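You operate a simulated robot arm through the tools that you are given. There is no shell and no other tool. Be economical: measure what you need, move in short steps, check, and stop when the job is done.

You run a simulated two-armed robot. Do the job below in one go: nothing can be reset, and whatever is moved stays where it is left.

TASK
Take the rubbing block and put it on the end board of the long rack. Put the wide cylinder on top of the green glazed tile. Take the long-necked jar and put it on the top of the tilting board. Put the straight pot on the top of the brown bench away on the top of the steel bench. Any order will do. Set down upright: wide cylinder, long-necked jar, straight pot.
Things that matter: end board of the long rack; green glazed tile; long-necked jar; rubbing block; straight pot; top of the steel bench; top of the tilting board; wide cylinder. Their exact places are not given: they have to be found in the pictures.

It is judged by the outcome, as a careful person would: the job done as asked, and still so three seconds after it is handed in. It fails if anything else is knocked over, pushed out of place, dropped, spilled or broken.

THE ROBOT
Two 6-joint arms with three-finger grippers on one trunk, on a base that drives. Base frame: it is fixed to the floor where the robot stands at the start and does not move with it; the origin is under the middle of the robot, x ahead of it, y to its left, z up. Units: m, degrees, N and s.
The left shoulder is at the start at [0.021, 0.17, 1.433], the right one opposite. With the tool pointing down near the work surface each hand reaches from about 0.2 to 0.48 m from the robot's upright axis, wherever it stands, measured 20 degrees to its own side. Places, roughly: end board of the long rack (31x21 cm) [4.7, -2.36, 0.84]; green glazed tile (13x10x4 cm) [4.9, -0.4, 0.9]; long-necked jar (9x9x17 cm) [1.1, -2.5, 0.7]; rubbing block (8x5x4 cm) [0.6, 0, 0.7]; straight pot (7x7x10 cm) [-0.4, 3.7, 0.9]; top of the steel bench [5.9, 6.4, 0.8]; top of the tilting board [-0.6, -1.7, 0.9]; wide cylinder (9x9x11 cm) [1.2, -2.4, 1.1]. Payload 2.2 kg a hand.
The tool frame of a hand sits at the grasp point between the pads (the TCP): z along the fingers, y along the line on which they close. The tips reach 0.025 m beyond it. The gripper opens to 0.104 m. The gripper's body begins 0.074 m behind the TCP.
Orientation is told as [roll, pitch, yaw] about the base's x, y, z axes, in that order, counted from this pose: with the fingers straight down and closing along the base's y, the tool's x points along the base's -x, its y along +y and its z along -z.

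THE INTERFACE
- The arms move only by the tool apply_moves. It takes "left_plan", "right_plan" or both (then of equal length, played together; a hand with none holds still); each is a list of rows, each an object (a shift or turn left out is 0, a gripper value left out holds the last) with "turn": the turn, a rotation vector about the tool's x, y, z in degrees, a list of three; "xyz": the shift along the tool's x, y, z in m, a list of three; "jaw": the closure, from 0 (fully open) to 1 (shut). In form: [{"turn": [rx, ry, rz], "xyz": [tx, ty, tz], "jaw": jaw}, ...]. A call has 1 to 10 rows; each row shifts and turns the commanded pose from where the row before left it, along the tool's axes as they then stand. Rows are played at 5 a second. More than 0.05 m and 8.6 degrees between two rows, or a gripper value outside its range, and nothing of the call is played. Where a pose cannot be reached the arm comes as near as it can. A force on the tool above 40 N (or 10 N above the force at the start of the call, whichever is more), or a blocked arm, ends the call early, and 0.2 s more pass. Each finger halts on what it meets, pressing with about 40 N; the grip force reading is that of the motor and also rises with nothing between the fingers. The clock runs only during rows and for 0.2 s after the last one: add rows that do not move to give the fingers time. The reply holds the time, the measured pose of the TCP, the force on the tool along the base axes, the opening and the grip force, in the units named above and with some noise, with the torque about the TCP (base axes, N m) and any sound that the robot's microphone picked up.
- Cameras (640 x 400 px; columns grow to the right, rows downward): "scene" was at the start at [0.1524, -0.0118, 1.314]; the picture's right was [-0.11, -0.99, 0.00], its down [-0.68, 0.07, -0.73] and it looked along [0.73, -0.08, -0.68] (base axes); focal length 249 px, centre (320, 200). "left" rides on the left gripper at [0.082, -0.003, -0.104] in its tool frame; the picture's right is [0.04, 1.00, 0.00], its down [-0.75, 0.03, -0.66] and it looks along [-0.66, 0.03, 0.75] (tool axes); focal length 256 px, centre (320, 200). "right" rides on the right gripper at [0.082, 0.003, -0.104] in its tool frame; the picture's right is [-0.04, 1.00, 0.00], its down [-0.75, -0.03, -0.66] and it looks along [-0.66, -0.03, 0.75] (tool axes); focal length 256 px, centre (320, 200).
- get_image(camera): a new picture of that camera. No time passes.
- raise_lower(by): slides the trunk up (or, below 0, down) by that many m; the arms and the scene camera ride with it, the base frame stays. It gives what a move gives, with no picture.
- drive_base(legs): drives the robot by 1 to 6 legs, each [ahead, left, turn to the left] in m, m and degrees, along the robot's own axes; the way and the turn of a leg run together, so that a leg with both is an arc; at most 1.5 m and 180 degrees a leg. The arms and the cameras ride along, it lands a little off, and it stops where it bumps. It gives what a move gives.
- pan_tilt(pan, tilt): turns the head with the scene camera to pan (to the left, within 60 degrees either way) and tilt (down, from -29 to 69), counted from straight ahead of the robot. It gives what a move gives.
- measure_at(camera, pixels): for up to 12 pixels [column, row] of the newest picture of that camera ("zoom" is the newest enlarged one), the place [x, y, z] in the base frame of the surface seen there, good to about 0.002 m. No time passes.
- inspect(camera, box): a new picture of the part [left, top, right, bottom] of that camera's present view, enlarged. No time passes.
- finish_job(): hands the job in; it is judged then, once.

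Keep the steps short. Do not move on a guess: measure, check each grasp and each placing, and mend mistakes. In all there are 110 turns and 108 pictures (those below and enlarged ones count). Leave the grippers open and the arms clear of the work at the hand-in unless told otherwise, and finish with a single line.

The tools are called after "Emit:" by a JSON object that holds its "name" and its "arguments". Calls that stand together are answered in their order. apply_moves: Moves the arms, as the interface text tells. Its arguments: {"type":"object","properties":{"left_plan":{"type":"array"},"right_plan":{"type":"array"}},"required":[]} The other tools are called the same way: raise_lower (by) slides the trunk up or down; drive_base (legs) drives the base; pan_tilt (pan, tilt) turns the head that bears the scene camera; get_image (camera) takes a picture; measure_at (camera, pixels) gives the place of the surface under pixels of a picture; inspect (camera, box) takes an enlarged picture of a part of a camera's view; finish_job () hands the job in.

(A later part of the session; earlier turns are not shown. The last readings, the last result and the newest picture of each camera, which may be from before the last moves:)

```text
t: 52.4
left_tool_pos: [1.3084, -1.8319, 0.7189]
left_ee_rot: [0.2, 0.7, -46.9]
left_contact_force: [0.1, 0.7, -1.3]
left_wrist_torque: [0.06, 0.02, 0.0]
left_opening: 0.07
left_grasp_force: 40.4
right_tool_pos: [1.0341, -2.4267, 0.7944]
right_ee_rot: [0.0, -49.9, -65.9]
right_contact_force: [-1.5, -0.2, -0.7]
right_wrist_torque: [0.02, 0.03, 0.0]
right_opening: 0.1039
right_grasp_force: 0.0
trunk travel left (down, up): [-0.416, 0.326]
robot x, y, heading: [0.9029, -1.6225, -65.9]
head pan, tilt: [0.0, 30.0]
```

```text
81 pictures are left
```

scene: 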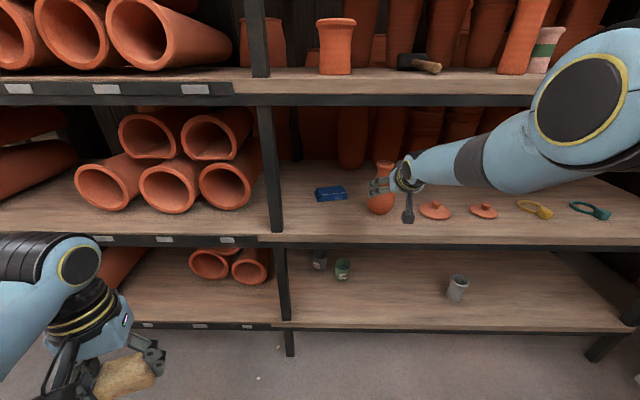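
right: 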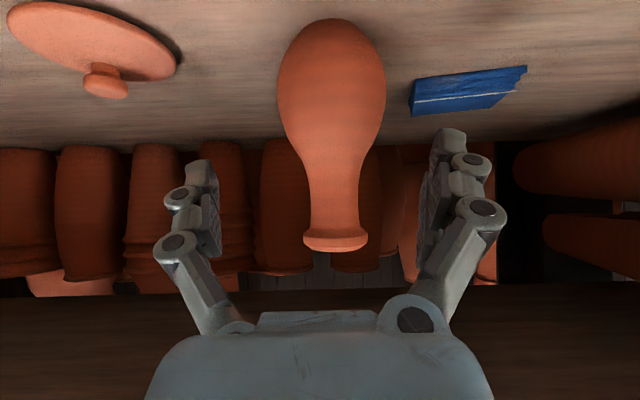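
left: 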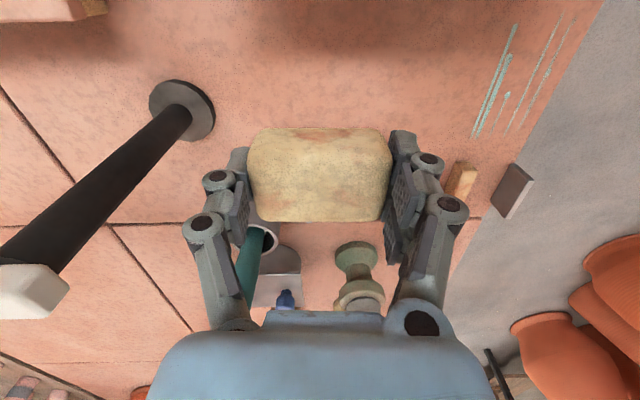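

The neck is centred. I'll reach forward the last 0.087 m with the arm.

Emit:
{"name": "apply_moves", "arguments": {"right_plan": [{"xyz": [-0.018, 0, 0.023]}, {"xyz": [-0.018, 0, 0.023]}, {"xyz": [-0.018, 0, 0.023]}, {}]}}

Emit:
{"name": "get_image", "arguments": {"camera": "right"}}

```text
t: 53.4
left_tool_pos: [1.3075, -1.8307, 0.7192]
left_ee_rot: [0.1, 0.7, -46.8]
left_contact_force: [-0.2, -0.1, -1.1]
left_wrist_torque: [0.01, 0.01, -0.01]
left_opening: 0.0702
left_grasp_force: 39.7
right_tool_pos: [1.0401, -2.435, 0.8189]
right_ee_rot: [0.0, -50.1, -65.9]
right_contact_force: [-1.3, -1.2, -0.2]
right_wrist_torque: [-0.01, 0.0, -0.02]
right_opening: 0.1039
right_grasp_force: 0.1
right hand out of reach, approached as far as the arm can: row 1, 2, 3
trunk travel left (down, up): [-0.416, 0.326]
robot x, y, heading: [0.8996, -1.6219, -66.1]
head pan, tilt: [0.0, 30.0]
```

```text
80 pictures are left
```

right: 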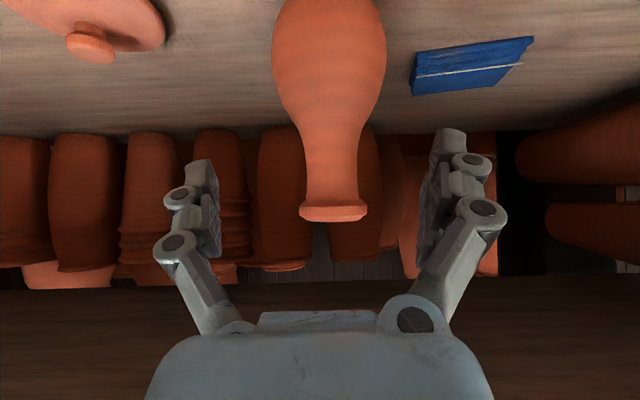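

The arm is at its outer limit, so the base must do the advance. I'll lower the trunk 0.028 and then drive 0.075.

Emit:
{"name": "raise_lower", "arguments": {"by": -0.028}}

Emit:
{"name": "drive_base", "arguments": {"legs": [[0.074, 0, 0]]}}

Emit:
{"name": "get_image", "arguments": {"camera": "right"}}

```text
t: 54.1
left_tool_pos: [1.3083, -1.8297, 0.6916]
left_ee_rot: [0.1, 0.7, -46.8]
left_contact_force: [-0.3, 0.1, -1.9]
left_wrist_torque: [0.01, 0.03, -0.02]
left_opening: 0.0702
left_grasp_force: 39.7
right_tool_pos: [1.0412, -2.4347, 0.7865]
right_ee_rot: [0.0, -49.8, -65.9]
right_contact_force: [0.2, 0.2, -0.7]
right_wrist_torque: [0.02, 0.04, 0.03]
right_opening: 0.1036
right_grasp_force: 0.0
trunk travel left (down, up): [-0.388, 0.354]
robot x, y, heading: [0.9004, -1.6212, -66.3]
head pan, tilt: [0.0, 30.0]
```

```text
t: 55.1
left_tool_pos: [1.338, -1.8979, 0.6918]
left_ee_rot: [0.1, 0.8, -46.8]
left_contact_force: [-0.2, -0.1, -2.4]
left_wrist_torque: [0.04, 0.02, -0.01]
left_opening: 0.0704
left_grasp_force: 40.6
right_tool_pos: [1.0718, -2.504, 0.785]
right_ee_rot: [-0.1, -49.7, -65.9]
right_contact_force: [0.2, -0.5, -0.1]
right_wrist_torque: [-0.02, -0.02, 0.02]
right_opening: 0.1034
right_grasp_force: 0.0
trunk travel left (down, up): [-0.388, 0.354]
robot x, y, heading: [0.9314, -1.6886, -66.1]
head pan, tilt: [0.0, 30.0]
```

```text
79 pictures are left
```

right: 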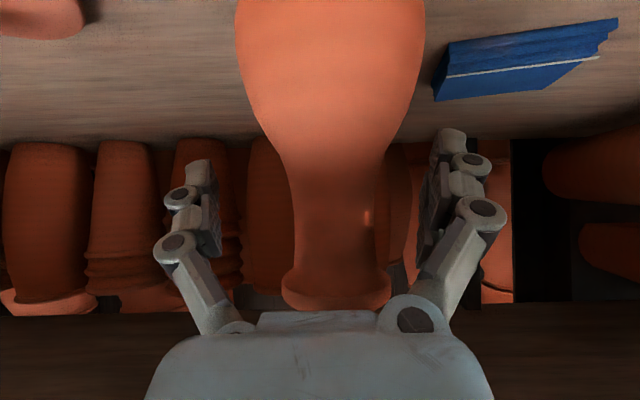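

The neck is between the fingers. I'll measure it to centre the hand.

Emit:
{"name": "measure_at", "arguments": {"camera": "right", "pixels": [[337, 230], [300, 230], [375, 230], [337, 190], [337, 300], [337, 265], [212, 215], [430, 215]]}}

```text
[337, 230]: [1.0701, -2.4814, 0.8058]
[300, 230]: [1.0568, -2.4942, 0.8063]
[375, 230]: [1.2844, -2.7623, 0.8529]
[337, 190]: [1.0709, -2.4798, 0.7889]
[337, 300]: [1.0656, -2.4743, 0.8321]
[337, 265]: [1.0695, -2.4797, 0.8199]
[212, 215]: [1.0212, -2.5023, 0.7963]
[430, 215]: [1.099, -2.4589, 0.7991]
```

The neck centre is about 7 mm to the tool's +y side. I'll shift and close.

Emit:
{"name": "apply_moves", "arguments": {"right_plan": [{"xyz": [0, 0.007, 0]}, {}, {"jaw": 1}, {"jaw": 1}, {"jaw": 1}, {"jaw": 1}, {"jaw": 1}, {"jaw": 1}]}}

Emit:
{"name": "get_image", "arguments": {"camera": "right"}}

```text
t: 56.9
left_tool_pos: [1.3381, -1.8957, 0.6915]
left_ee_rot: [0.1, 0.7, -46.9]
left_contact_force: [-0.6, 0.4, -1.4]
left_wrist_torque: [-0.02, 0.02, -0.01]
left_opening: 0.07
left_grasp_force: 40.1
right_tool_pos: [1.0791, -2.501, 0.7868]
right_ee_rot: [0.0, -49.9, -65.8]
right_contact_force: [3.8, 1.1, 5.4]
right_wrist_torque: [0.24, -0.59, -0.12]
right_opening: 0.0533
right_grasp_force: 39.9
trunk travel left (down, up): [-0.388, 0.354]
robot x, y, heading: [0.9303, -1.6907, -65.5]
head pan, tilt: [0.0, 30.0]
```

```text
78 pictures are left
```

right: 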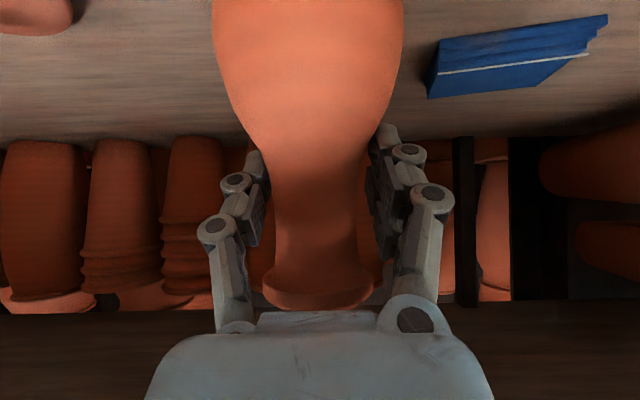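

The jar is gripped at 0.053. I'll lift 6 cm with the trunk and check it.

Emit:
{"name": "raise_lower", "arguments": {"by": 0.06}}

Emit:
{"name": "get_image", "arguments": {"camera": "right"}}

```text
t: 57.9
left_tool_pos: [1.3384, -1.8981, 0.7514]
left_ee_rot: [0.2, 0.8, -46.8]
left_contact_force: [-0.1, 0.2, -1.4]
left_wrist_torque: [0.01, 0.01, -0.01]
left_opening: 0.0701
left_grasp_force: 39.9
right_tool_pos: [1.0776, -2.5019, 0.8589]
right_ee_rot: [0.0, -50.3, -65.7]
right_contact_force: [-0.5, 0.4, -3.9]
right_wrist_torque: [-0.02, -0.06, 0.0]
right_opening: 0.0493
right_grasp_force: 40.2
trunk travel left (down, up): [-0.448, 0.294]
robot x, y, heading: [0.9294, -1.6894, -65.7]
head pan, tilt: [0.0, 30.0]
```

```text
77 pictures are left
```

right: 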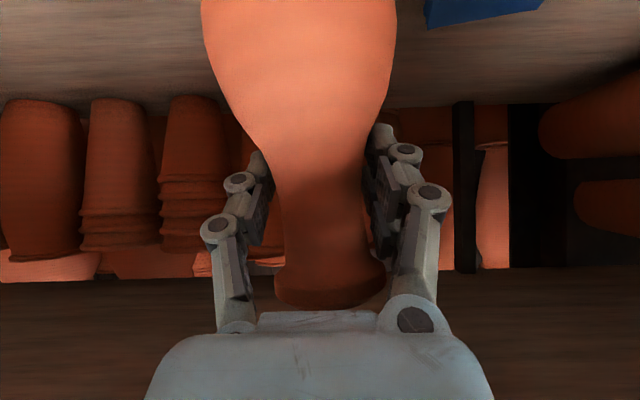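

The jar is lifted. I'll back out, slide right away from the bench and shelf, and raise the trunk.

Emit:
{"name": "drive_base", "arguments": {"legs": [[-0.22, 0, 0], [0, -0.33, 0], [-0.2, 0, 0]]}}

Emit:
{"name": "raise_lower", "arguments": {"by": 0.22}}

Emit:
{"name": "pan_tilt", "arguments": {"pan": -15, "tilt": 30}}

Emit:
{"name": "get_image", "arguments": {"camera": "scene"}}

```text
t: 62.6
left_tool_pos: [0.8679, -1.6475, 0.752]
left_ee_rot: [0.1, 0.6, -46.9]
left_contact_force: [0.0, 0.9, -1.7]
left_wrist_torque: [-0.01, -0.01, 0.02]
left_opening: 0.0702
left_grasp_force: 39.5
right_tool_pos: [0.6054, -2.2505, 0.8592]
right_ee_rot: [0.2, -50.6, -66.1]
right_contact_force: [0.3, 0.7, -3.3]
right_wrist_torque: [-0.02, -0.03, 0.02]
right_opening: 0.0491
right_grasp_force: 40.2
trunk travel left (down, up): [-0.448, 0.294]
robot x, y, heading: [0.4598, -1.441, -66.3]
head pan, tilt: [0.0, 30.0]
```

```text
t: 64.9
left_tool_pos: [0.866, -1.6494, 0.9718]
left_ee_rot: [0.2, 0.8, -46.9]
left_contact_force: [0.1, 0.2, -1.1]
left_wrist_torque: [0.0, 0.01, 0.02]
left_opening: 0.0704
left_grasp_force: 40.1
right_tool_pos: [0.6079, -2.2571, 1.1037]
right_ee_rot: [0.0, -52.3, -66.0]
right_contact_force: [-0.2, 0.0, -4.2]
right_wrist_torque: [0.01, -0.02, -0.02]
right_opening: 0.0488
right_grasp_force: 40.1
trunk travel left (down, up): [-0.668, 0.074]
robot x, y, heading: [0.4627, -1.4437, -66.0]
head pan, tilt: [0.0, 30.0]
```

```text
t: 65.7
left_tool_pos: [0.8674, -1.6488, 0.9702]
left_ee_rot: [0.1, 0.9, -46.9]
left_contact_force: [0.3, -0.1, -2.3]
left_wrist_torque: [0.0, 0.03, -0.01]
left_opening: 0.0701
left_grasp_force: 39.6
right_tool_pos: [0.6083, -2.2555, 1.1048]
right_ee_rot: [0.1, -52.5, -66.0]
right_contact_force: [-0.2, -0.5, -4.0]
right_wrist_torque: [0.03, -0.02, 0.02]
right_opening: 0.0486
right_grasp_force: 40.3
trunk travel left (down, up): [-0.668, 0.074]
robot x, y, heading: [0.46, -1.4439, -66.0]
head pan, tilt: [-15.0, 30.0]
```

```text
76 pictures are left
```

scene: 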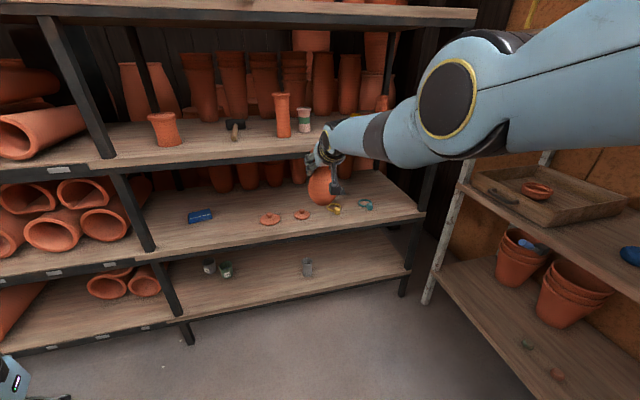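

I'll zoom on the held jar for its tilt and bottom.

Emit:
{"name": "inspect", "arguments": {"camera": "scene", "box": [270, 110, 390, 230]}}

Emit:
{"name": "measure_at", "arguments": {"camera": "scene", "pixels": [[322, 201], [320, 185], [311, 190], [331, 198], [315, 175], [321, 203]]}}

```text
3.33 times, centred on (330, 170) of scene
```

zoom: 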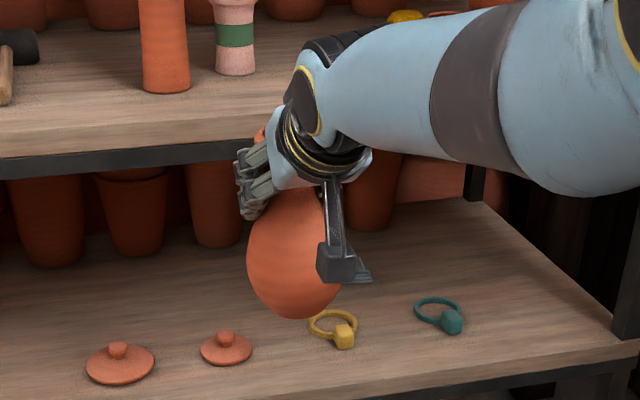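

```text
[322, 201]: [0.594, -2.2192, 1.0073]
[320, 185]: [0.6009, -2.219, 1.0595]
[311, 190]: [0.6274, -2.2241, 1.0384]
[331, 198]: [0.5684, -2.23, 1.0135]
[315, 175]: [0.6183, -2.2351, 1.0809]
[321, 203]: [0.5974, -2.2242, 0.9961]
```

The jar hangs about 0.12 below the TCP with a slight lean. I'll shift 7 cm left and turn right 90° to face the tilting board unit.

Emit:
{"name": "drive_base", "arguments": {"legs": [[0, 0.06, 0], [0, 0, -90.4]]}}

Emit:
{"name": "pan_tilt", "arguments": {"pan": -10, "tilt": 25}}

Emit:
{"name": "get_image", "arguments": {"camera": "scene"}}

Emit:
{"name": "get_image", "arguments": {"camera": "right"}}

```text
t: 70.5
left_tool_pos: [0.3012, -1.821, 0.9703]
left_ee_rot: [0.2, 0.8, -137.5]
left_contact_force: [-0.8, 0.1, -1.9]
left_wrist_torque: [-0.03, 0.0, 0.0]
left_opening: 0.0702
left_grasp_force: 40.2
right_tool_pos: [-0.3024, -1.5559, 1.1043]
right_ee_rot: [0.1, -52.5, -156.5]
right_contact_force: [-0.2, 0.5, -3.8]
right_wrist_torque: [-0.01, 0.0, 0.01]
right_opening: 0.0491
right_grasp_force: 39.9
trunk travel left (down, up): [-0.668, 0.074]
robot x, y, heading: [0.5183, -1.4147, -156.7]
head pan, tilt: [-15.0, 30.0]
```

```text
t: 71.2
left_tool_pos: [0.3027, -1.8204, 0.9714]
left_ee_rot: [0.2, 0.8, -137.5]
left_contact_force: [-0.4, -0.2, -1.5]
left_wrist_torque: [-0.02, 0.0, 0.01]
left_opening: 0.0703
left_grasp_force: 39.6
right_tool_pos: [-0.3026, -1.5555, 1.1039]
right_ee_rot: [0.1, -52.4, -156.5]
right_contact_force: [-0.7, -0.6, -3.5]
right_wrist_torque: [-0.06, -0.03, 0.0]
right_opening: 0.049
right_grasp_force: 39.7
trunk travel left (down, up): [-0.668, 0.074]
robot x, y, heading: [0.5146, -1.4188, -156.6]
head pan, tilt: [-10.0, 25.0]
```

```text
74 pictures are left
```

scene: 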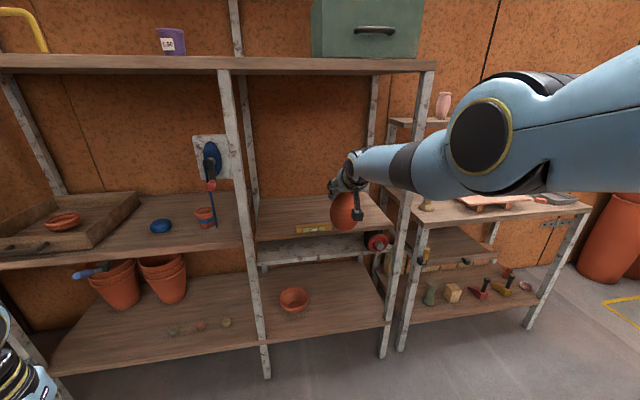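

```text
73 pictures are left
```

right: 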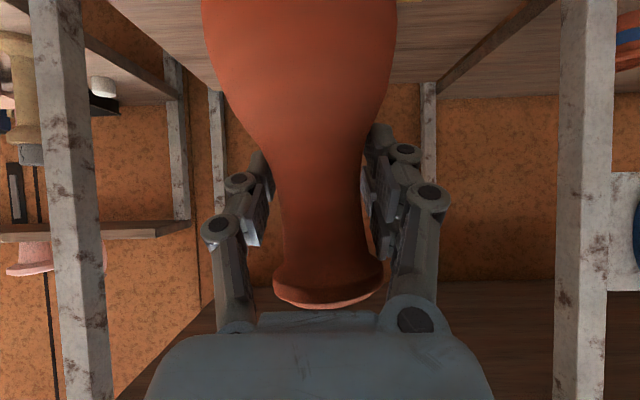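

I'll zoom in on the board bay and measure it.

Emit:
{"name": "inspect", "arguments": {"camera": "scene", "box": [230, 160, 410, 290]}}

Emit:
{"name": "measure_at", "arguments": {"camera": "scene", "pixels": [[260, 215], [257, 238], [300, 205], [390, 220], [375, 208], [330, 190], [313, 228], [300, 240], [345, 236], [378, 240], [232, 160], [410, 160]]}}

```text
3.08 times, centred on (320, 225) of scene
```

zoom: 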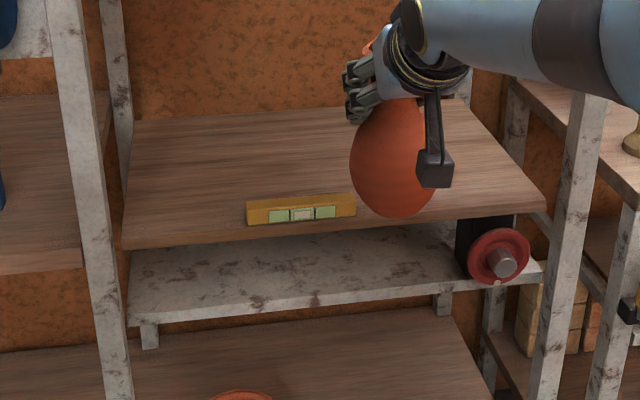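

```text
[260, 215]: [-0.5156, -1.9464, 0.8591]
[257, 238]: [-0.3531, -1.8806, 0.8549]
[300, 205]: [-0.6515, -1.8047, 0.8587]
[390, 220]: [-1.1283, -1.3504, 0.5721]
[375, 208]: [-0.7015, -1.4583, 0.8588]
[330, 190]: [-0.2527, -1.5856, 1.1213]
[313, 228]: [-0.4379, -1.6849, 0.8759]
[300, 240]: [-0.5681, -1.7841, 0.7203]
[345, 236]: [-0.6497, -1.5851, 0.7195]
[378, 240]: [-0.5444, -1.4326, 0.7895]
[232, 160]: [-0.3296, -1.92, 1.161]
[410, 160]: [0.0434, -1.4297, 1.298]
```

The jar is laterally aligned with the board centre and needs 0.335 m forward. The base of the jar (0.985) clears the level (0.884). I'll drive.

Emit:
{"name": "drive_base", "arguments": {"legs": [[0.335, 0, 0.2]]}}

Emit:
{"name": "get_image", "arguments": {"camera": "scene"}}

Emit:
{"name": "get_image", "arguments": {"camera": "right"}}

```text
t: 73.4
left_tool_pos: [-0.0082, -1.9565, 0.9719]
left_ee_rot: [0.2, 0.8, -137.3]
left_contact_force: [-0.5, 0.3, -0.8]
left_wrist_torque: [0.03, -0.01, -0.01]
left_opening: 0.0702
left_grasp_force: 40.0
right_tool_pos: [-0.6126, -1.6941, 1.1038]
right_ee_rot: [0.2, -52.5, -156.3]
right_contact_force: [-0.4, 0.6, -3.7]
right_wrist_torque: [0.0, 0.01, 0.03]
right_opening: 0.0486
right_grasp_force: 40.0
trunk travel left (down, up): [-0.668, 0.074]
robot x, y, heading: [0.2008, -1.5491, -156.3]
head pan, tilt: [-10.0, 25.0]
```

```text
71 pictures are left
```

scene: 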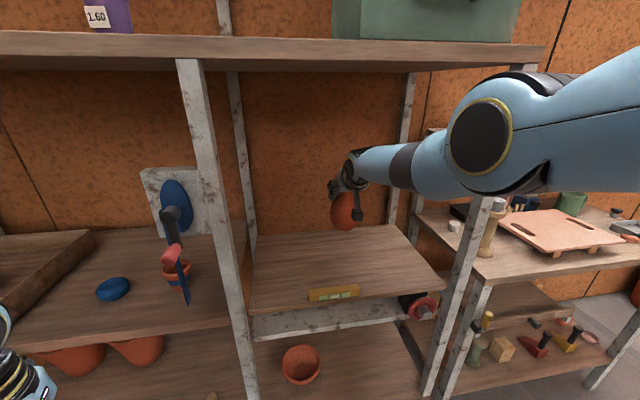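

```text
70 pictures are left
```

right: 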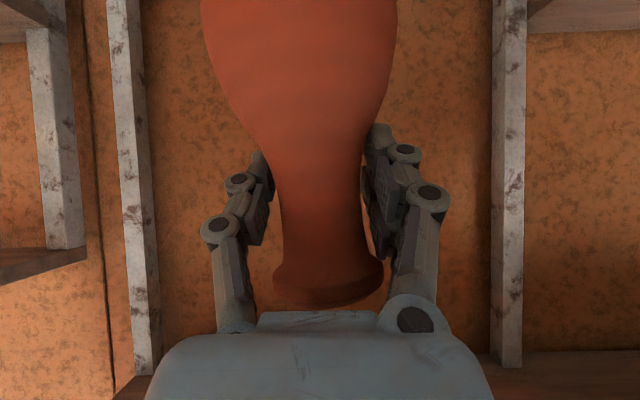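

I'll measure the jar's outline to quantify the lean, and its lowest point.

Emit:
{"name": "measure_at", "arguments": {"camera": "right", "pixels": [[215, 60], [380, 60], [298, 60], [320, 200], [285, 200], [355, 200], [328, 295], [280, 285], [378, 280], [298, 10]]}}

Emit:
{"name": "inspect", "arguments": {"camera": "scene", "box": [300, 140, 390, 250]}}

Emit:
{"name": "measure_at", "arguments": {"camera": "zoom", "pixels": [[320, 325], [290, 310], [340, 325], [315, 300], [285, 250], [320, 250], [355, 300], [310, 329]]}}

```text
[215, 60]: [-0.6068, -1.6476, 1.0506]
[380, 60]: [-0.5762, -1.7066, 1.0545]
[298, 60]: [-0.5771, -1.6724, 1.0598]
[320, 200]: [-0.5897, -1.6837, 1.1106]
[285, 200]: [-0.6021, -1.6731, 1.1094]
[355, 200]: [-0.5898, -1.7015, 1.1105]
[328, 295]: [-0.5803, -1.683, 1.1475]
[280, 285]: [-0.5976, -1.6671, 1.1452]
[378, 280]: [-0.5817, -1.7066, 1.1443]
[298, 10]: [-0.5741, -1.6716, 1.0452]
```

```text
3.64 times, centred on (345, 195) of scene
```

zoom: 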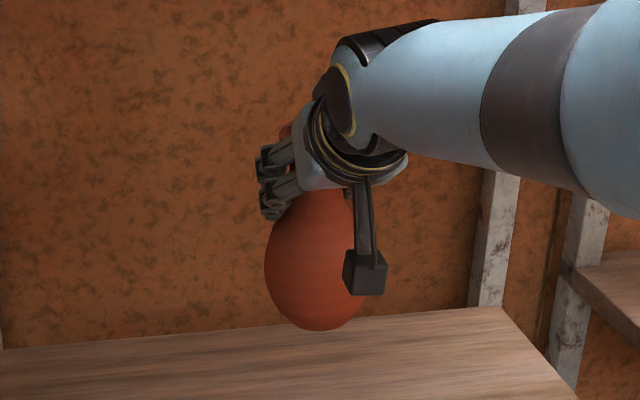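

```text
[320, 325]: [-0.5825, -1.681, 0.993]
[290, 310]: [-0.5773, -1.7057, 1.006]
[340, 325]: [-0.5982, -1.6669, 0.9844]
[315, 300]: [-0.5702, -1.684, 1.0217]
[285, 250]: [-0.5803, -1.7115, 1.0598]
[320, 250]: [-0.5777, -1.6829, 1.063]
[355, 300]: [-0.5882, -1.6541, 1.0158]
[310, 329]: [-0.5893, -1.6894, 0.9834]
```

The jar leans about 6° to the left at the top and slightly back. I'll correct it with a small wrist roll and pitch.

Emit:
{"name": "apply_moves", "arguments": {"right_plan": [{"turn": [-3.65, 2.5, 4.76]}, {"turn": [0, 2.5, 0]}, {}]}}

Emit:
{"name": "get_image", "arguments": {"camera": "right"}}

Emit:
{"name": "measure_at", "arguments": {"camera": "right", "pixels": [[220, 60], [375, 60], [298, 60], [320, 200], [285, 200], [355, 200], [328, 293], [280, 283], [376, 278], [298, 10]]}}

```text
t: 74.2
left_tool_pos: [-0.0081, -1.957, 0.9707]
left_ee_rot: [0.1, 0.8, -137.2]
left_contact_force: [-0.4, 0.2, -0.7]
left_wrist_torque: [0.02, -0.02, -0.02]
left_opening: 0.0699
left_grasp_force: 40.0
right_tool_pos: [-0.6068, -1.6889, 1.1062]
right_ee_rot: [8.9, -47.1, -162.9]
right_contact_force: [-0.4, -0.4, -4.1]
right_wrist_torque: [-0.01, 0.02, -0.02]
right_opening: 0.0485
right_grasp_force: 39.5
right hand out of reach, approached as far as the arm can: row 2
trunk travel left (down, up): [-0.668, 0.074]
robot x, y, heading: [0.2014, -1.5504, -156.3]
head pan, tilt: [-10.0, 25.0]
```

```text
68 pictures are left
```

right: 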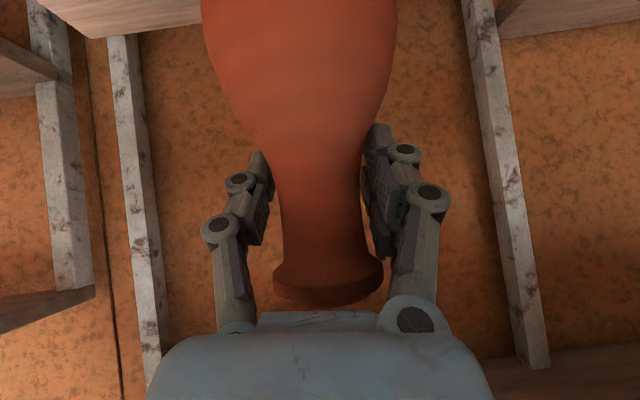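

```text
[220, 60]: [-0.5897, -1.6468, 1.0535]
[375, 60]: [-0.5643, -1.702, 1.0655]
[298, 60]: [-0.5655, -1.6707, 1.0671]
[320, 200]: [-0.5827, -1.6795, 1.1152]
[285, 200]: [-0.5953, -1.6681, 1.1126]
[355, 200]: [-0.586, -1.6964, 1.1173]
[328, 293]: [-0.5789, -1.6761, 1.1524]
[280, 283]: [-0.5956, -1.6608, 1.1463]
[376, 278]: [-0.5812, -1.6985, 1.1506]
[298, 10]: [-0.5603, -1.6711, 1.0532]
```

The jar is upright now. I'll lower the trunk 0.10 and then check the gap.

Emit:
{"name": "raise_lower", "arguments": {"by": -0.1}}

Emit:
{"name": "get_image", "arguments": {"camera": "scene"}}

Emit:
{"name": "inspect", "arguments": {"camera": "scene", "box": [290, 140, 390, 250]}}

```text
t: 75.5
left_tool_pos: [-0.0071, -1.9563, 0.871]
left_ee_rot: [0.1, 0.8, -137.3]
left_contact_force: [0.1, 0.0, -1.2]
left_wrist_torque: [-0.02, 0.02, -0.03]
left_opening: 0.0701
left_grasp_force: 40.1
right_tool_pos: [-0.6082, -1.6902, 1.0069]
right_ee_rot: [8.9, -47.1, -163.0]
right_contact_force: [-0.3, -0.2, -3.3]
right_wrist_torque: [-0.02, 0.0, 0.03]
right_opening: 0.0485
right_grasp_force: 40.4
trunk travel left (down, up): [-0.568, 0.174]
robot x, y, heading: [0.2018, -1.5515, -156.2]
head pan, tilt: [-10.0, 25.0]
```

```text
67 pictures are left
```

scene: 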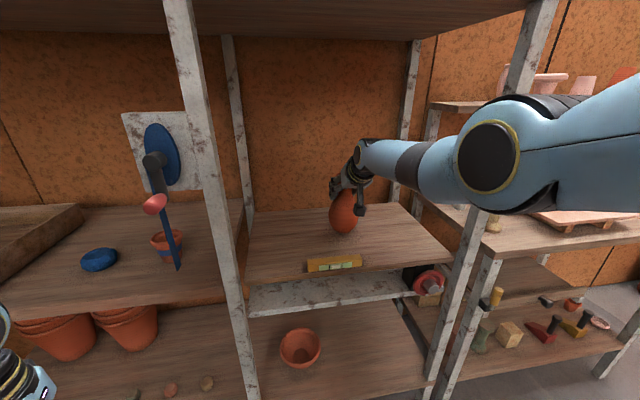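

```text
3.64 times, centred on (340, 195) of scene
```

zoom: 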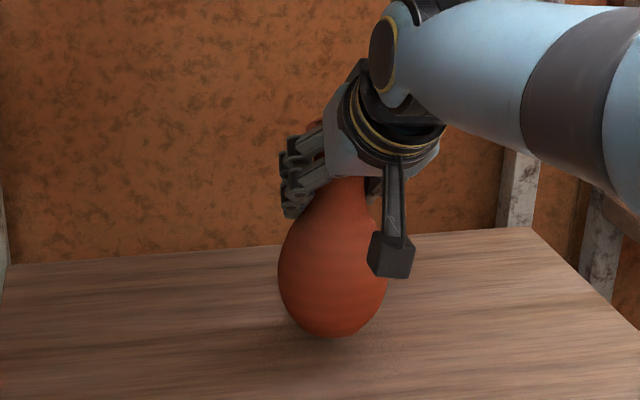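

Emit:
{"name": "measure_at", "arguments": {"camera": "zoom", "pixels": [[335, 337], [320, 334], [350, 334], [335, 325], [335, 350]]}}

Emit:
{"name": "apply_moves", "arguments": {"right_plan": [{"xyz": [0.0073, 0, 0.0068]}, {}]}}

```text
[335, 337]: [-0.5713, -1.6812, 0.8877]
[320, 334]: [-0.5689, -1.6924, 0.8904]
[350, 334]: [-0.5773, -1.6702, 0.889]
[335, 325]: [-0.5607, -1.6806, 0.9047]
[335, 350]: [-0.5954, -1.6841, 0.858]
```

```text
t: 76.1
left_tool_pos: [-0.0076, -1.9563, 0.8721]
left_ee_rot: [0.1, 0.7, -137.3]
left_contact_force: [-0.2, -0.1, -1.6]
left_wrist_torque: [-0.01, -0.03, -0.02]
left_opening: 0.07
left_grasp_force: 39.7
right_tool_pos: [-0.6064, -1.6889, 0.9961]
right_ee_rot: [8.9, -47.2, -163.0]
right_contact_force: [-0.7, 0.6, -4.4]
right_wrist_torque: [-0.01, 0.04, 0.01]
right_opening: 0.0485
right_grasp_force: 39.7
trunk travel left (down, up): [-0.568, 0.174]
robot x, y, heading: [0.204, -1.5555, -156.5]
head pan, tilt: [-10.0, 25.0]
```

Emit:
{"name": "apply_moves", "arguments": {"right_plan": [{"xyz": [0.0036, 0, 0.0034]}, {"xyz": [0.0036, 0, 0.0034]}, {}]}}

Emit:
{"name": "inspect", "arguments": {"camera": "scene", "box": [290, 140, 390, 250]}}

```text
t: 76.9
left_tool_pos: [-0.008, -1.9556, 0.8718]
left_ee_rot: [0.2, 0.8, -137.3]
left_contact_force: [-0.1, 0.6, -1.7]
left_wrist_torque: [0.0, 0.0, 0.03]
left_opening: 0.07
left_grasp_force: 40.6
right_tool_pos: [-0.602, -1.6873, 0.9894]
right_ee_rot: [9.0, -47.1, -163.0]
right_contact_force: [-0.9, -1.1, -4.0]
right_wrist_torque: [0.01, 0.07, -0.02]
right_opening: 0.0482
right_grasp_force: 40.2
right hand out of reach, approached as far as the arm can: row 2
trunk travel left (down, up): [-0.568, 0.174]
robot x, y, heading: [0.2071, -1.5501, -156.5]
head pan, tilt: [-10.0, 25.0]
```

```text
3.64 times, centred on (340, 195) of scene
```

zoom: 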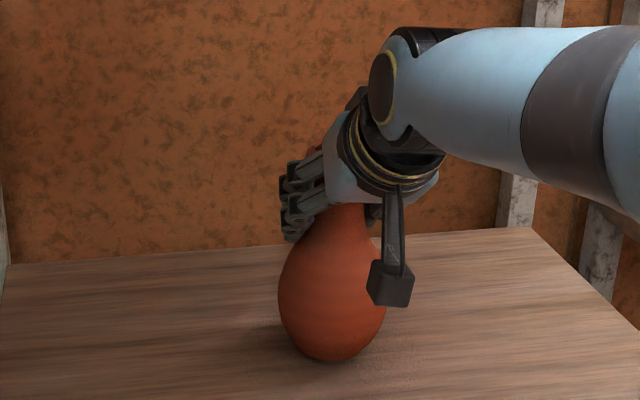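

The arm is at its limit again, so I'll use the trunk in small steps while watching the force.

Emit:
{"name": "raise_lower", "arguments": {"by": -0.006}}

Emit:
{"name": "raise_lower", "arguments": {"by": -0.004}}

```text
t: 77.5
left_tool_pos: [-0.0075, -1.9564, 0.8657]
left_ee_rot: [0.2, 0.8, -137.3]
left_contact_force: [0.0, 0.0, -1.9]
left_wrist_torque: [0.0, -0.03, 0.02]
left_opening: 0.0702
left_grasp_force: 39.8
right_tool_pos: [-0.6031, -1.6892, 0.9815]
right_ee_rot: [8.9, -47.1, -162.9]
right_contact_force: [-1.0, 0.4, -3.8]
right_wrist_torque: [-0.03, 0.0, 0.0]
right_opening: 0.0485
right_grasp_force: 40.0
trunk travel left (down, up): [-0.562, 0.18]
robot x, y, heading: [0.2031, -1.5504, -155.8]
head pan, tilt: [-10.0, 25.0]
```

```text
t: 78.0
left_tool_pos: [-0.0064, -1.9559, 0.8616]
left_ee_rot: [0.2, 0.7, -137.3]
left_contact_force: [0.7, -0.7, -1.3]
left_wrist_torque: [0.0, 0.01, 0.02]
left_opening: 0.0702
left_grasp_force: 39.7
right_tool_pos: [-0.6025, -1.689, 0.9829]
right_ee_rot: [8.9, -47.5, -163.0]
right_contact_force: [0.7, 0.3, 6.4]
right_wrist_torque: [0.1, 0.16, -0.01]
right_opening: 0.0482
right_grasp_force: 39.9
trunk travel left (down, up): [-0.558, 0.184]
robot x, y, heading: [0.2032, -1.5487, -156.1]
head pan, tilt: [-10.0, 25.0]
```

The jar has touched down. I'll open the hand and check.

Emit:
{"name": "apply_moves", "arguments": {"right_plan": [{"jaw": 0.7}, {"jaw": 0.5}, {"jaw": 0.0}, {}, {}, {}]}}

Emit:
{"name": "get_image", "arguments": {"camera": "right"}}

```text
t: 79.4
left_tool_pos: [-0.006, -1.9566, 0.8612]
left_ee_rot: [0.2, 0.7, -137.3]
left_contact_force: [0.2, 0.1, -1.0]
left_wrist_torque: [0.04, -0.01, -0.01]
left_opening: 0.0701
left_grasp_force: 40.2
right_tool_pos: [-0.6021, -1.6887, 0.9787]
right_ee_rot: [8.9, -47.0, -163.0]
right_contact_force: [-0.7, -0.4, -0.3]
right_wrist_torque: [0.03, 0.0, 0.0]
right_opening: 0.1041
right_grasp_force: 0.0
trunk travel left (down, up): [-0.558, 0.184]
robot x, y, heading: [0.2053, -1.5523, -156.4]
head pan, tilt: [-10.0, 25.0]
```

```text
64 pictures are left
```

right: 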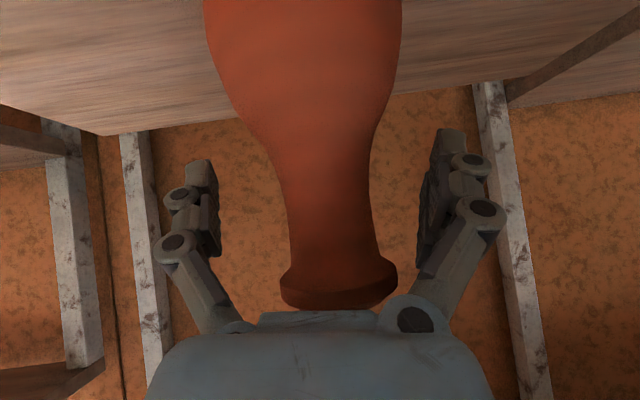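

The jar stands free. I'll drive straight back 0.34 and check it.

Emit:
{"name": "drive_base", "arguments": {"legs": [[-0.34, 0, 0]]}}

Emit:
{"name": "get_image", "arguments": {"camera": "scene"}}

Emit:
{"name": "measure_at", "arguments": {"camera": "scene", "pixels": [[322, 188], [300, 182], [335, 182], [290, 192]]}}

```text
t: 81.6
left_tool_pos: [0.3057, -1.8194, 0.8614]
left_ee_rot: [0.2, 0.7, -137.3]
left_contact_force: [0.3, -0.2, -1.8]
left_wrist_torque: [0.01, 0.02, 0.0]
left_opening: 0.0704
left_grasp_force: 39.7
right_tool_pos: [-0.2885, -1.5514, 0.9788]
right_ee_rot: [8.9, -47.3, -162.8]
right_contact_force: [0.0, -0.4, 0.1]
right_wrist_torque: [0.02, 0.01, 0.01]
right_opening: 0.1038
right_grasp_force: 0.0
trunk travel left (down, up): [-0.558, 0.184]
robot x, y, heading: [0.5182, -1.4117, -156.2]
head pan, tilt: [-10.0, 25.0]
```

```text
63 pictures are left
```

scene: 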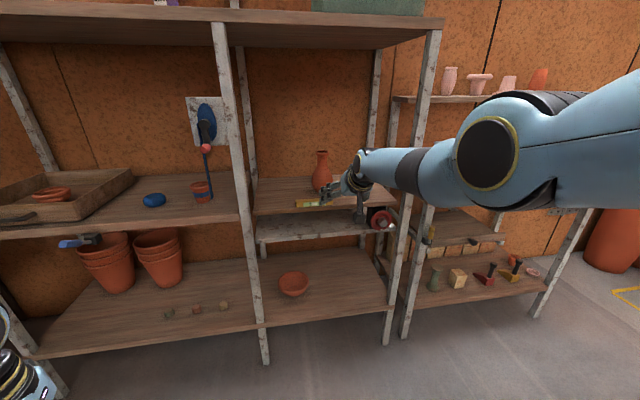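

```text
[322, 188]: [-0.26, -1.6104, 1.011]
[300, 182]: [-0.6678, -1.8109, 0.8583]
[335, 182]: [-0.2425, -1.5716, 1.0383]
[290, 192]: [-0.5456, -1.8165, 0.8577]
```

The jar stands upright and the board is level. Next is the cylinder. I'll raise the trunk, undo the wrist roll, turn back to face the shelf, then line up.

Emit:
{"name": "raise_lower", "arguments": {"by": 0.165}}

Emit:
{"name": "apply_moves", "arguments": {"right_plan": [{"turn": [3.65, 0, -4.76]}, {}]}}

Emit:
{"name": "drive_base", "arguments": {"legs": [[0, 0, 90.2], [0.2, 0, 0], [0, 0.42, 0]]}}

Emit:
{"name": "get_image", "arguments": {"camera": "right"}}

```text
t: 83.5
left_tool_pos: [0.3064, -1.8197, 1.0264]
left_ee_rot: [0.2, 0.7, -137.3]
left_contact_force: [0.4, 0.4, -1.5]
left_wrist_torque: [-0.01, 0.0, -0.01]
left_opening: 0.07
left_grasp_force: 40.2
right_tool_pos: [-0.2885, -1.5506, 1.1447]
right_ee_rot: [8.8, -47.1, -162.9]
right_contact_force: [-0.5, -0.1, -0.8]
right_wrist_torque: [0.0, 0.01, 0.0]
right_opening: 0.104
right_grasp_force: 0.1
trunk travel left (down, up): [-0.723, 0.019]
robot x, y, heading: [0.5113, -1.4105, -156.4]
head pan, tilt: [-10.0, 25.0]
```

```text
t: 84.1
left_tool_pos: [0.3049, -1.818, 1.0271]
left_ee_rot: [0.3, 0.8, -137.2]
left_contact_force: [0.3, -0.8, -0.9]
left_wrist_torque: [0.03, 0.0, 0.0]
left_opening: 0.0701
left_grasp_force: 39.6
right_tool_pos: [-0.2882, -1.5501, 1.1446]
right_ee_rot: [0.0, -47.5, -155.9]
right_contact_force: [-1.2, 1.0, -1.2]
right_wrist_torque: [0.02, 0.02, -0.01]
right_opening: 0.104
right_grasp_force: 0.0
trunk travel left (down, up): [-0.723, 0.019]
robot x, y, heading: [0.515, -1.412, -156.4]
head pan, tilt: [-10.0, 25.0]
```

```text
t: 91.8
left_tool_pos: [1.3923, -1.6325, 1.0262]
left_ee_rot: [0.1, 0.8, -46.4]
left_contact_force: [-0.1, -0.5, -1.6]
left_wrist_torque: [0.02, -0.01, -0.04]
left_opening: 0.07
left_grasp_force: 39.8
right_tool_pos: [1.1323, -2.2305, 1.1448]
right_ee_rot: [0.0, -47.5, -65.1]
right_contact_force: [0.3, 0.3, 0.7]
right_wrist_torque: [0.0, 0.03, 0.0]
right_opening: 0.1043
right_grasp_force: 0.1
trunk travel left (down, up): [-0.723, 0.019]
robot x, y, heading: [0.9821, -1.4269, -65.4]
head pan, tilt: [-10.0, 25.0]
```

```text
62 pictures are left
```

right: 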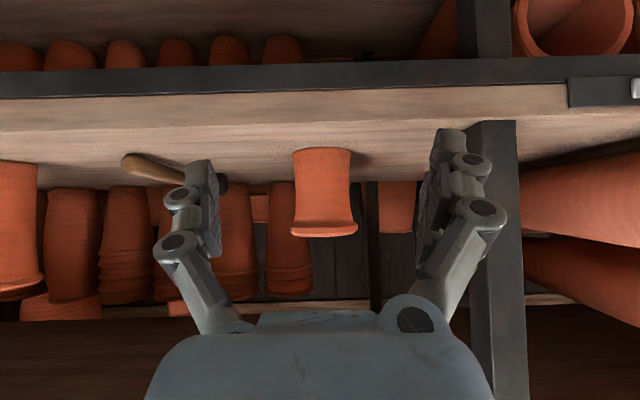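

I'll measure the cylinder, hammer and post.

Emit:
{"name": "measure_at", "arguments": {"camera": "right", "pixels": [[322, 185], [298, 190], [348, 190], [322, 228], [294, 228], [355, 226], [322, 155], [135, 162], [180, 175], [222, 182], [500, 180], [322, 130]]}}

```text
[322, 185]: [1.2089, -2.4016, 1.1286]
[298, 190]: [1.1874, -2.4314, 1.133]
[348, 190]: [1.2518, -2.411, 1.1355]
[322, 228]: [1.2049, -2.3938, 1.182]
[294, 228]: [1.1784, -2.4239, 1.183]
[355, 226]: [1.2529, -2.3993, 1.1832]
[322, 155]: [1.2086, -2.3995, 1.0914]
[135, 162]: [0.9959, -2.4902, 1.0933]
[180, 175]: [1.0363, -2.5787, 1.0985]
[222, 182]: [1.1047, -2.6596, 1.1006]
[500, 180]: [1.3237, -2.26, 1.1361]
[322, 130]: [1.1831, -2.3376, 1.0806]
```

The cylinder centre is about (1.223,-2.435), 0.224 ahead of the TCP and nearly centred. I'll drop 8 mm, advance 0.15 and recheck.

Emit:
{"name": "raise_lower", "arguments": {"by": -0.008}}

Emit:
{"name": "drive_base", "arguments": {"legs": [[0.15, -0.002, 0]]}}

Emit:
{"name": "get_image", "arguments": {"camera": "right"}}

Emit:
{"name": "measure_at", "arguments": {"camera": "right", "pixels": [[322, 150], [285, 150], [360, 150], [322, 180]]}}

```text
t: 92.3
left_tool_pos: [1.3913, -1.6337, 1.0179]
left_ee_rot: [0.2, 0.8, -46.5]
left_contact_force: [0.5, -0.5, -1.3]
left_wrist_torque: [-0.01, 0.01, 0.01]
left_opening: 0.0702
left_grasp_force: 39.8
right_tool_pos: [1.131, -2.23, 1.1367]
right_ee_rot: [0.1, -47.5, -65.2]
right_contact_force: [0.6, 0.1, -0.2]
right_wrist_torque: [-0.01, 0.02, -0.02]
right_opening: 0.1041
right_grasp_force: 0.1
trunk travel left (down, up): [-0.715, 0.027]
robot x, y, heading: [0.9847, -1.4262, -65.5]
head pan, tilt: [-10.0, 25.0]
```

```text
t: 93.7
left_tool_pos: [1.4529, -1.7717, 1.018]
left_ee_rot: [0.2, 0.8, -46.4]
left_contact_force: [0.4, -1.6, -1.5]
left_wrist_torque: [0.05, 0.01, -0.03]
left_opening: 0.0698
left_grasp_force: 40.1
right_tool_pos: [1.1933, -2.3691, 1.1369]
right_ee_rot: [0.0, -47.5, -65.1]
right_contact_force: [-0.6, -0.8, -0.4]
right_wrist_torque: [0.0, 0.04, 0.01]
right_opening: 0.1039
right_grasp_force: 0.0
trunk travel left (down, up): [-0.715, 0.027]
robot x, y, heading: [1.0422, -1.5601, -65.6]
head pan, tilt: [-10.0, 25.0]
```

```text
61 pictures are left
```

right: 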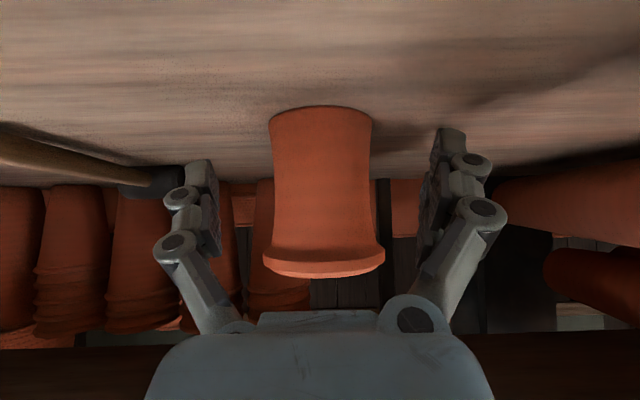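

```text
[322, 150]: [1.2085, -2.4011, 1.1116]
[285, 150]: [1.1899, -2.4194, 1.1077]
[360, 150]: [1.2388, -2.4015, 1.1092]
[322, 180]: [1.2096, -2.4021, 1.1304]
```

It is centred. I'll advance the last 0.07 and close.

Emit:
{"name": "drive_base", "arguments": {"legs": [[0.07, 0, 0]]}}

Emit:
{"name": "get_image", "arguments": {"camera": "right"}}

Emit:
{"name": "measure_at", "arguments": {"camera": "right", "pixels": [[322, 150], [250, 130], [390, 130], [322, 250], [212, 220], [430, 220]]}}

```text
t: 94.7
left_tool_pos: [1.4817, -1.8348, 1.0173]
left_ee_rot: [0.2, 0.8, -46.5]
left_contact_force: [0.6, -0.3, -0.7]
left_wrist_torque: [0.04, 0.0, 0.03]
left_opening: 0.0702
left_grasp_force: 40.0
right_tool_pos: [1.2222, -2.4314, 1.1361]
right_ee_rot: [0.0, -47.5, -65.1]
right_contact_force: [0.6, 0.0, 0.5]
right_wrist_torque: [-0.02, 0.04, 0.03]
right_opening: 0.1037
right_grasp_force: 0.0
trunk travel left (down, up): [-0.715, 0.027]
robot x, y, heading: [1.076, -1.6346, -65.3]
head pan, tilt: [-10.0, 25.0]
```

```text
60 pictures are left
```

right: 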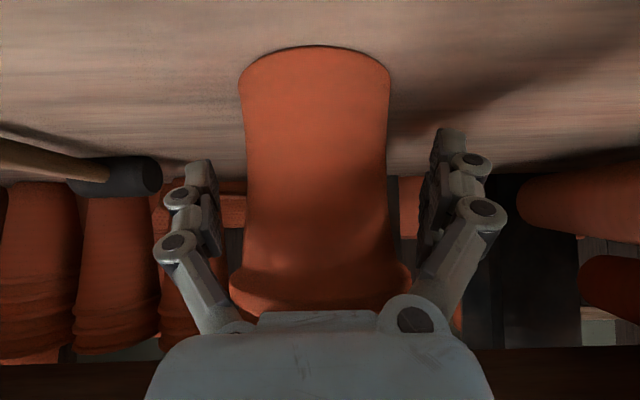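

```text
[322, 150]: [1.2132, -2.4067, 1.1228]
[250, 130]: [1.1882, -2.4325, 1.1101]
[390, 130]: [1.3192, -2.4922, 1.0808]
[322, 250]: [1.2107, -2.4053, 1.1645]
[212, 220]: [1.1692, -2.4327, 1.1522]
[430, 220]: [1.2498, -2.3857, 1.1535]
```

Well placed. I'll close the hand.

Emit:
{"name": "apply_moves", "arguments": {"right_plan": [{"jaw": 0.3}, {"jaw": 1}, {"jaw": 1}, {"jaw": 1}, {"jaw": 1}, {"jaw": 1}]}}

Emit:
{"name": "raise_lower", "arguments": {"by": 0.025}}

Emit:
{"name": "get_image", "arguments": {"camera": "right"}}

```text
t: 96.1
left_tool_pos: [1.4809, -1.8335, 1.0189]
left_ee_rot: [0.2, 0.8, -46.5]
left_contact_force: [0.8, -0.3, -1.5]
left_wrist_torque: [0.02, 0.03, -0.01]
left_opening: 0.07
left_grasp_force: 39.8
right_tool_pos: [1.2207, -2.4328, 1.1363]
right_ee_rot: [0.1, -47.4, -65.0]
right_contact_force: [-0.9, 0.0, 0.3]
right_wrist_torque: [0.04, 0.0, -0.01]
right_opening: 0.0863
right_grasp_force: 40.6
trunk travel left (down, up): [-0.715, 0.027]
robot x, y, heading: [1.0725, -1.6258, -65.4]
head pan, tilt: [-10.0, 25.0]
```

```text
t: 96.8
left_tool_pos: [1.4815, -1.8341, 1.0431]
left_ee_rot: [0.2, 0.8, -46.6]
left_contact_force: [-0.2, -0.1, -1.4]
left_wrist_torque: [-0.02, -0.02, -0.02]
left_opening: 0.0703
left_grasp_force: 39.7
right_tool_pos: [1.2216, -2.4309, 1.1615]
right_ee_rot: [0.1, -47.5, -65.1]
right_contact_force: [0.8, -0.9, -3.7]
right_wrist_torque: [0.04, -0.01, 0.04]
right_opening: 0.0866
right_grasp_force: 39.3
trunk travel left (down, up): [-0.74, 0.002]
robot x, y, heading: [1.0723, -1.6264, -65.6]
head pan, tilt: [-10.0, 25.0]
```

```text
59 pictures are left
```

right: 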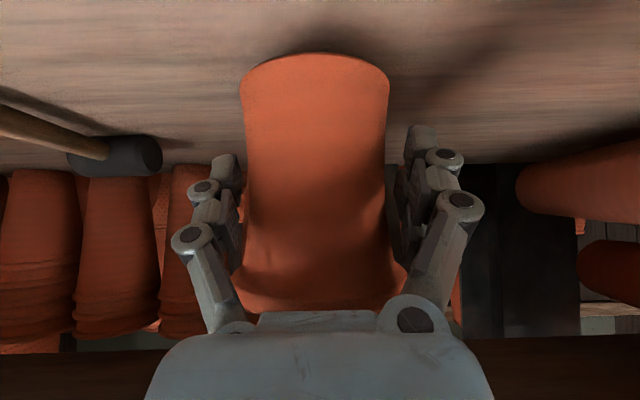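

The cylinder is held (opening 0.087) and lifted. I'll back out, slide to open floor, turn left along the corridor and look.

Emit:
{"name": "drive_base", "arguments": {"legs": [[-0.22, 0, 0], [0, -0.4, 0], [-0.2, 0, 0], [0, 0, 89.5], [0, -0.4, 0]]}}

Emit:
{"name": "pan_tilt", "arguments": {"pan": 0, "tilt": 15}}

Emit:
{"name": "get_image", "arguments": {"camera": "scene"}}

```text
t: 107.7
left_tool_pos: [0.908, -1.3719, 1.0425]
left_ee_rot: [0.1, 0.8, 42.2]
left_contact_force: [-0.2, 0.1, -1.4]
left_wrist_torque: [-0.02, -0.01, -0.03]
left_opening: 0.0701
left_grasp_force: 39.3
right_tool_pos: [1.4999, -1.6469, 1.1607]
right_ee_rot: [0.1, -47.5, 23.5]
right_contact_force: [-1.5, -1.5, -1.2]
right_wrist_torque: [0.07, 0.03, 0.07]
right_opening: 0.087
right_grasp_force: 39.8
trunk travel left (down, up): [-0.74, 0.002]
robot x, y, heading: [0.6907, -1.7731, 23.1]
head pan, tilt: [-10.0, 25.0]
```

```text
t: 108.4
left_tool_pos: [0.9079, -1.3726, 1.0423]
left_ee_rot: [0.2, 0.8, 42.2]
left_contact_force: [0.1, 0.2, -1.8]
left_wrist_torque: [-0.01, 0.0, 0.01]
left_opening: 0.0702
left_grasp_force: 39.8
right_tool_pos: [1.4986, -1.6471, 1.1614]
right_ee_rot: [0.1, -47.5, 23.6]
right_contact_force: [0.6, 0.3, -3.5]
right_wrist_torque: [-0.02, 0.05, -0.01]
right_opening: 0.087
right_grasp_force: 40.4
trunk travel left (down, up): [-0.74, 0.002]
robot x, y, heading: [0.693, -1.7838, 23.1]
head pan, tilt: [0.0, 15.0]
```

```text
58 pictures are left
```

scene: 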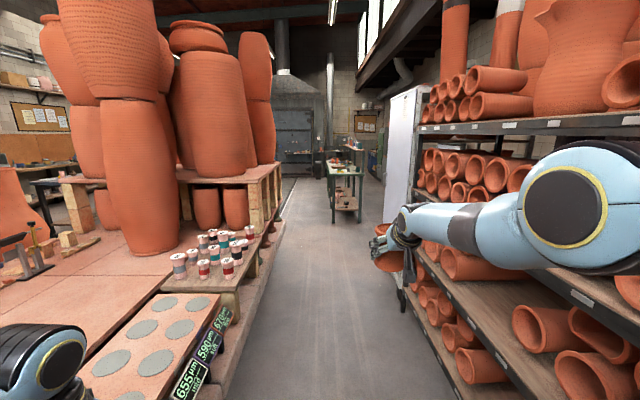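

I can see the corridor ahead, with a green cart at (345,185) and a white locker on the right. I'll measure the main obstacles.

Emit:
{"name": "measure_at", "arguments": {"camera": "scene", "pixels": [[250, 300], [280, 220], [345, 165], [335, 215], [395, 150], [410, 270], [300, 165], [275, 185], [365, 140], [405, 310], [440, 385], [225, 370]]}}

Emit:
{"name": "inspect", "arguments": {"camera": "scene", "box": [260, 100, 420, 230]}}

Emit:
{"name": "measure_at", "arguments": {"camera": "zoom", "pixels": [[300, 245], [345, 230], [370, 245], [390, 170], [330, 330], [420, 330], [430, 290], [520, 250]]}}

```text
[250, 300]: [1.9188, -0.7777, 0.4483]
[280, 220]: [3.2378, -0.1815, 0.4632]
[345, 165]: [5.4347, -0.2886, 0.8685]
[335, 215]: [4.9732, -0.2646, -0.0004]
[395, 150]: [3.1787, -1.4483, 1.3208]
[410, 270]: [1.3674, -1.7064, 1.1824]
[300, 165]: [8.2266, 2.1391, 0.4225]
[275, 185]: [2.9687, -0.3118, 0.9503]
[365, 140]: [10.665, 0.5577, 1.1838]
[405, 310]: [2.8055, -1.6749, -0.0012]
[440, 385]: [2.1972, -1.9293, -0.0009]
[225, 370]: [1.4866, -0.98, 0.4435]
```

```text
3.08 times, centred on (340, 165) of scene
```

zoom: 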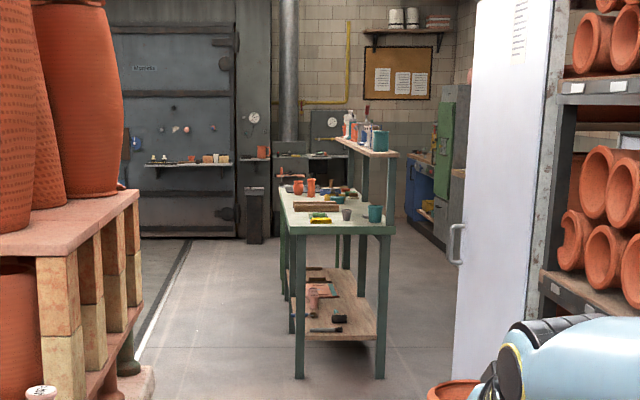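

```text
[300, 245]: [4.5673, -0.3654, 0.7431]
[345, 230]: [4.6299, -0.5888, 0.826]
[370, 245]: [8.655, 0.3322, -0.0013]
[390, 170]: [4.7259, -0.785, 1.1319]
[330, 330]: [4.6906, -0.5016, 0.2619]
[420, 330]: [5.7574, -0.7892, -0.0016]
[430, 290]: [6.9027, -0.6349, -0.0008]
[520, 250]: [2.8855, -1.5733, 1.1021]
```

The green table's near end is at t≈4.0 along the corridor. The corridor is clear from n −1.48 to −2.6. I'll centre up and drive 1.5 m, then measure again.

Emit:
{"name": "drive_base", "arguments": {"legs": [[0, -0.1, 0.5], [1.5, 0, 0]]}}

Emit:
{"name": "get_image", "arguments": {"camera": "scene"}}

Emit:
{"name": "measure_at", "arguments": {"camera": "scene", "pixels": [[570, 210], [400, 150], [250, 250], [230, 150], [345, 190], [340, 165], [350, 270], [300, 250]]}}

```text
t: 116.6
left_tool_pos: [2.3373, -0.8671, 1.0426]
left_ee_rot: [0.2, 0.7, 42.0]
left_contact_force: [0.5, -0.2, -0.9]
left_wrist_torque: [0.01, -0.03, -0.03]
left_opening: 0.0702
left_grasp_force: 40.4
right_tool_pos: [2.9278, -1.1434, 1.1603]
right_ee_rot: [0.1, -47.4, 23.5]
right_contact_force: [-0.1, -0.3, -4.4]
right_wrist_torque: [-0.01, 0.09, -0.01]
right_opening: 0.0868
right_grasp_force: 40.3
trunk travel left (down, up): [-0.74, 0.002]
robot x, y, heading: [2.1195, -1.2702, 22.8]
head pan, tilt: [0.0, 15.0]
```

```text
56 pictures are left
```

scene: 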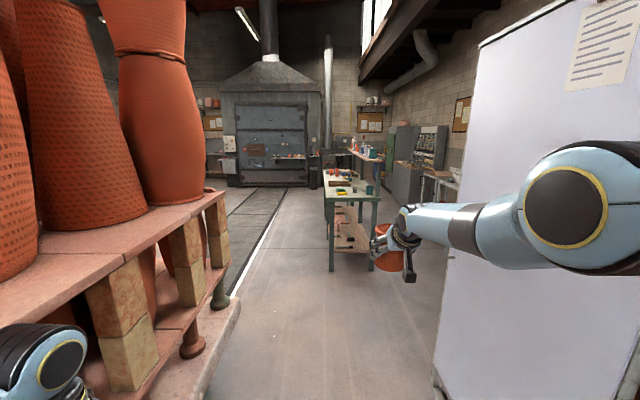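

```text
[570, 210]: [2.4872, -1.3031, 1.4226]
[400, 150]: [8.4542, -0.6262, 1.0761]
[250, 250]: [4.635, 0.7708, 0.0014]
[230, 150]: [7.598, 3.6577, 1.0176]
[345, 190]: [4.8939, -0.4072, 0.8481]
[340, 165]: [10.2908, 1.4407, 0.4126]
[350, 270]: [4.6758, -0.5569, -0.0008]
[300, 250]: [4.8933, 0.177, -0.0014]
```

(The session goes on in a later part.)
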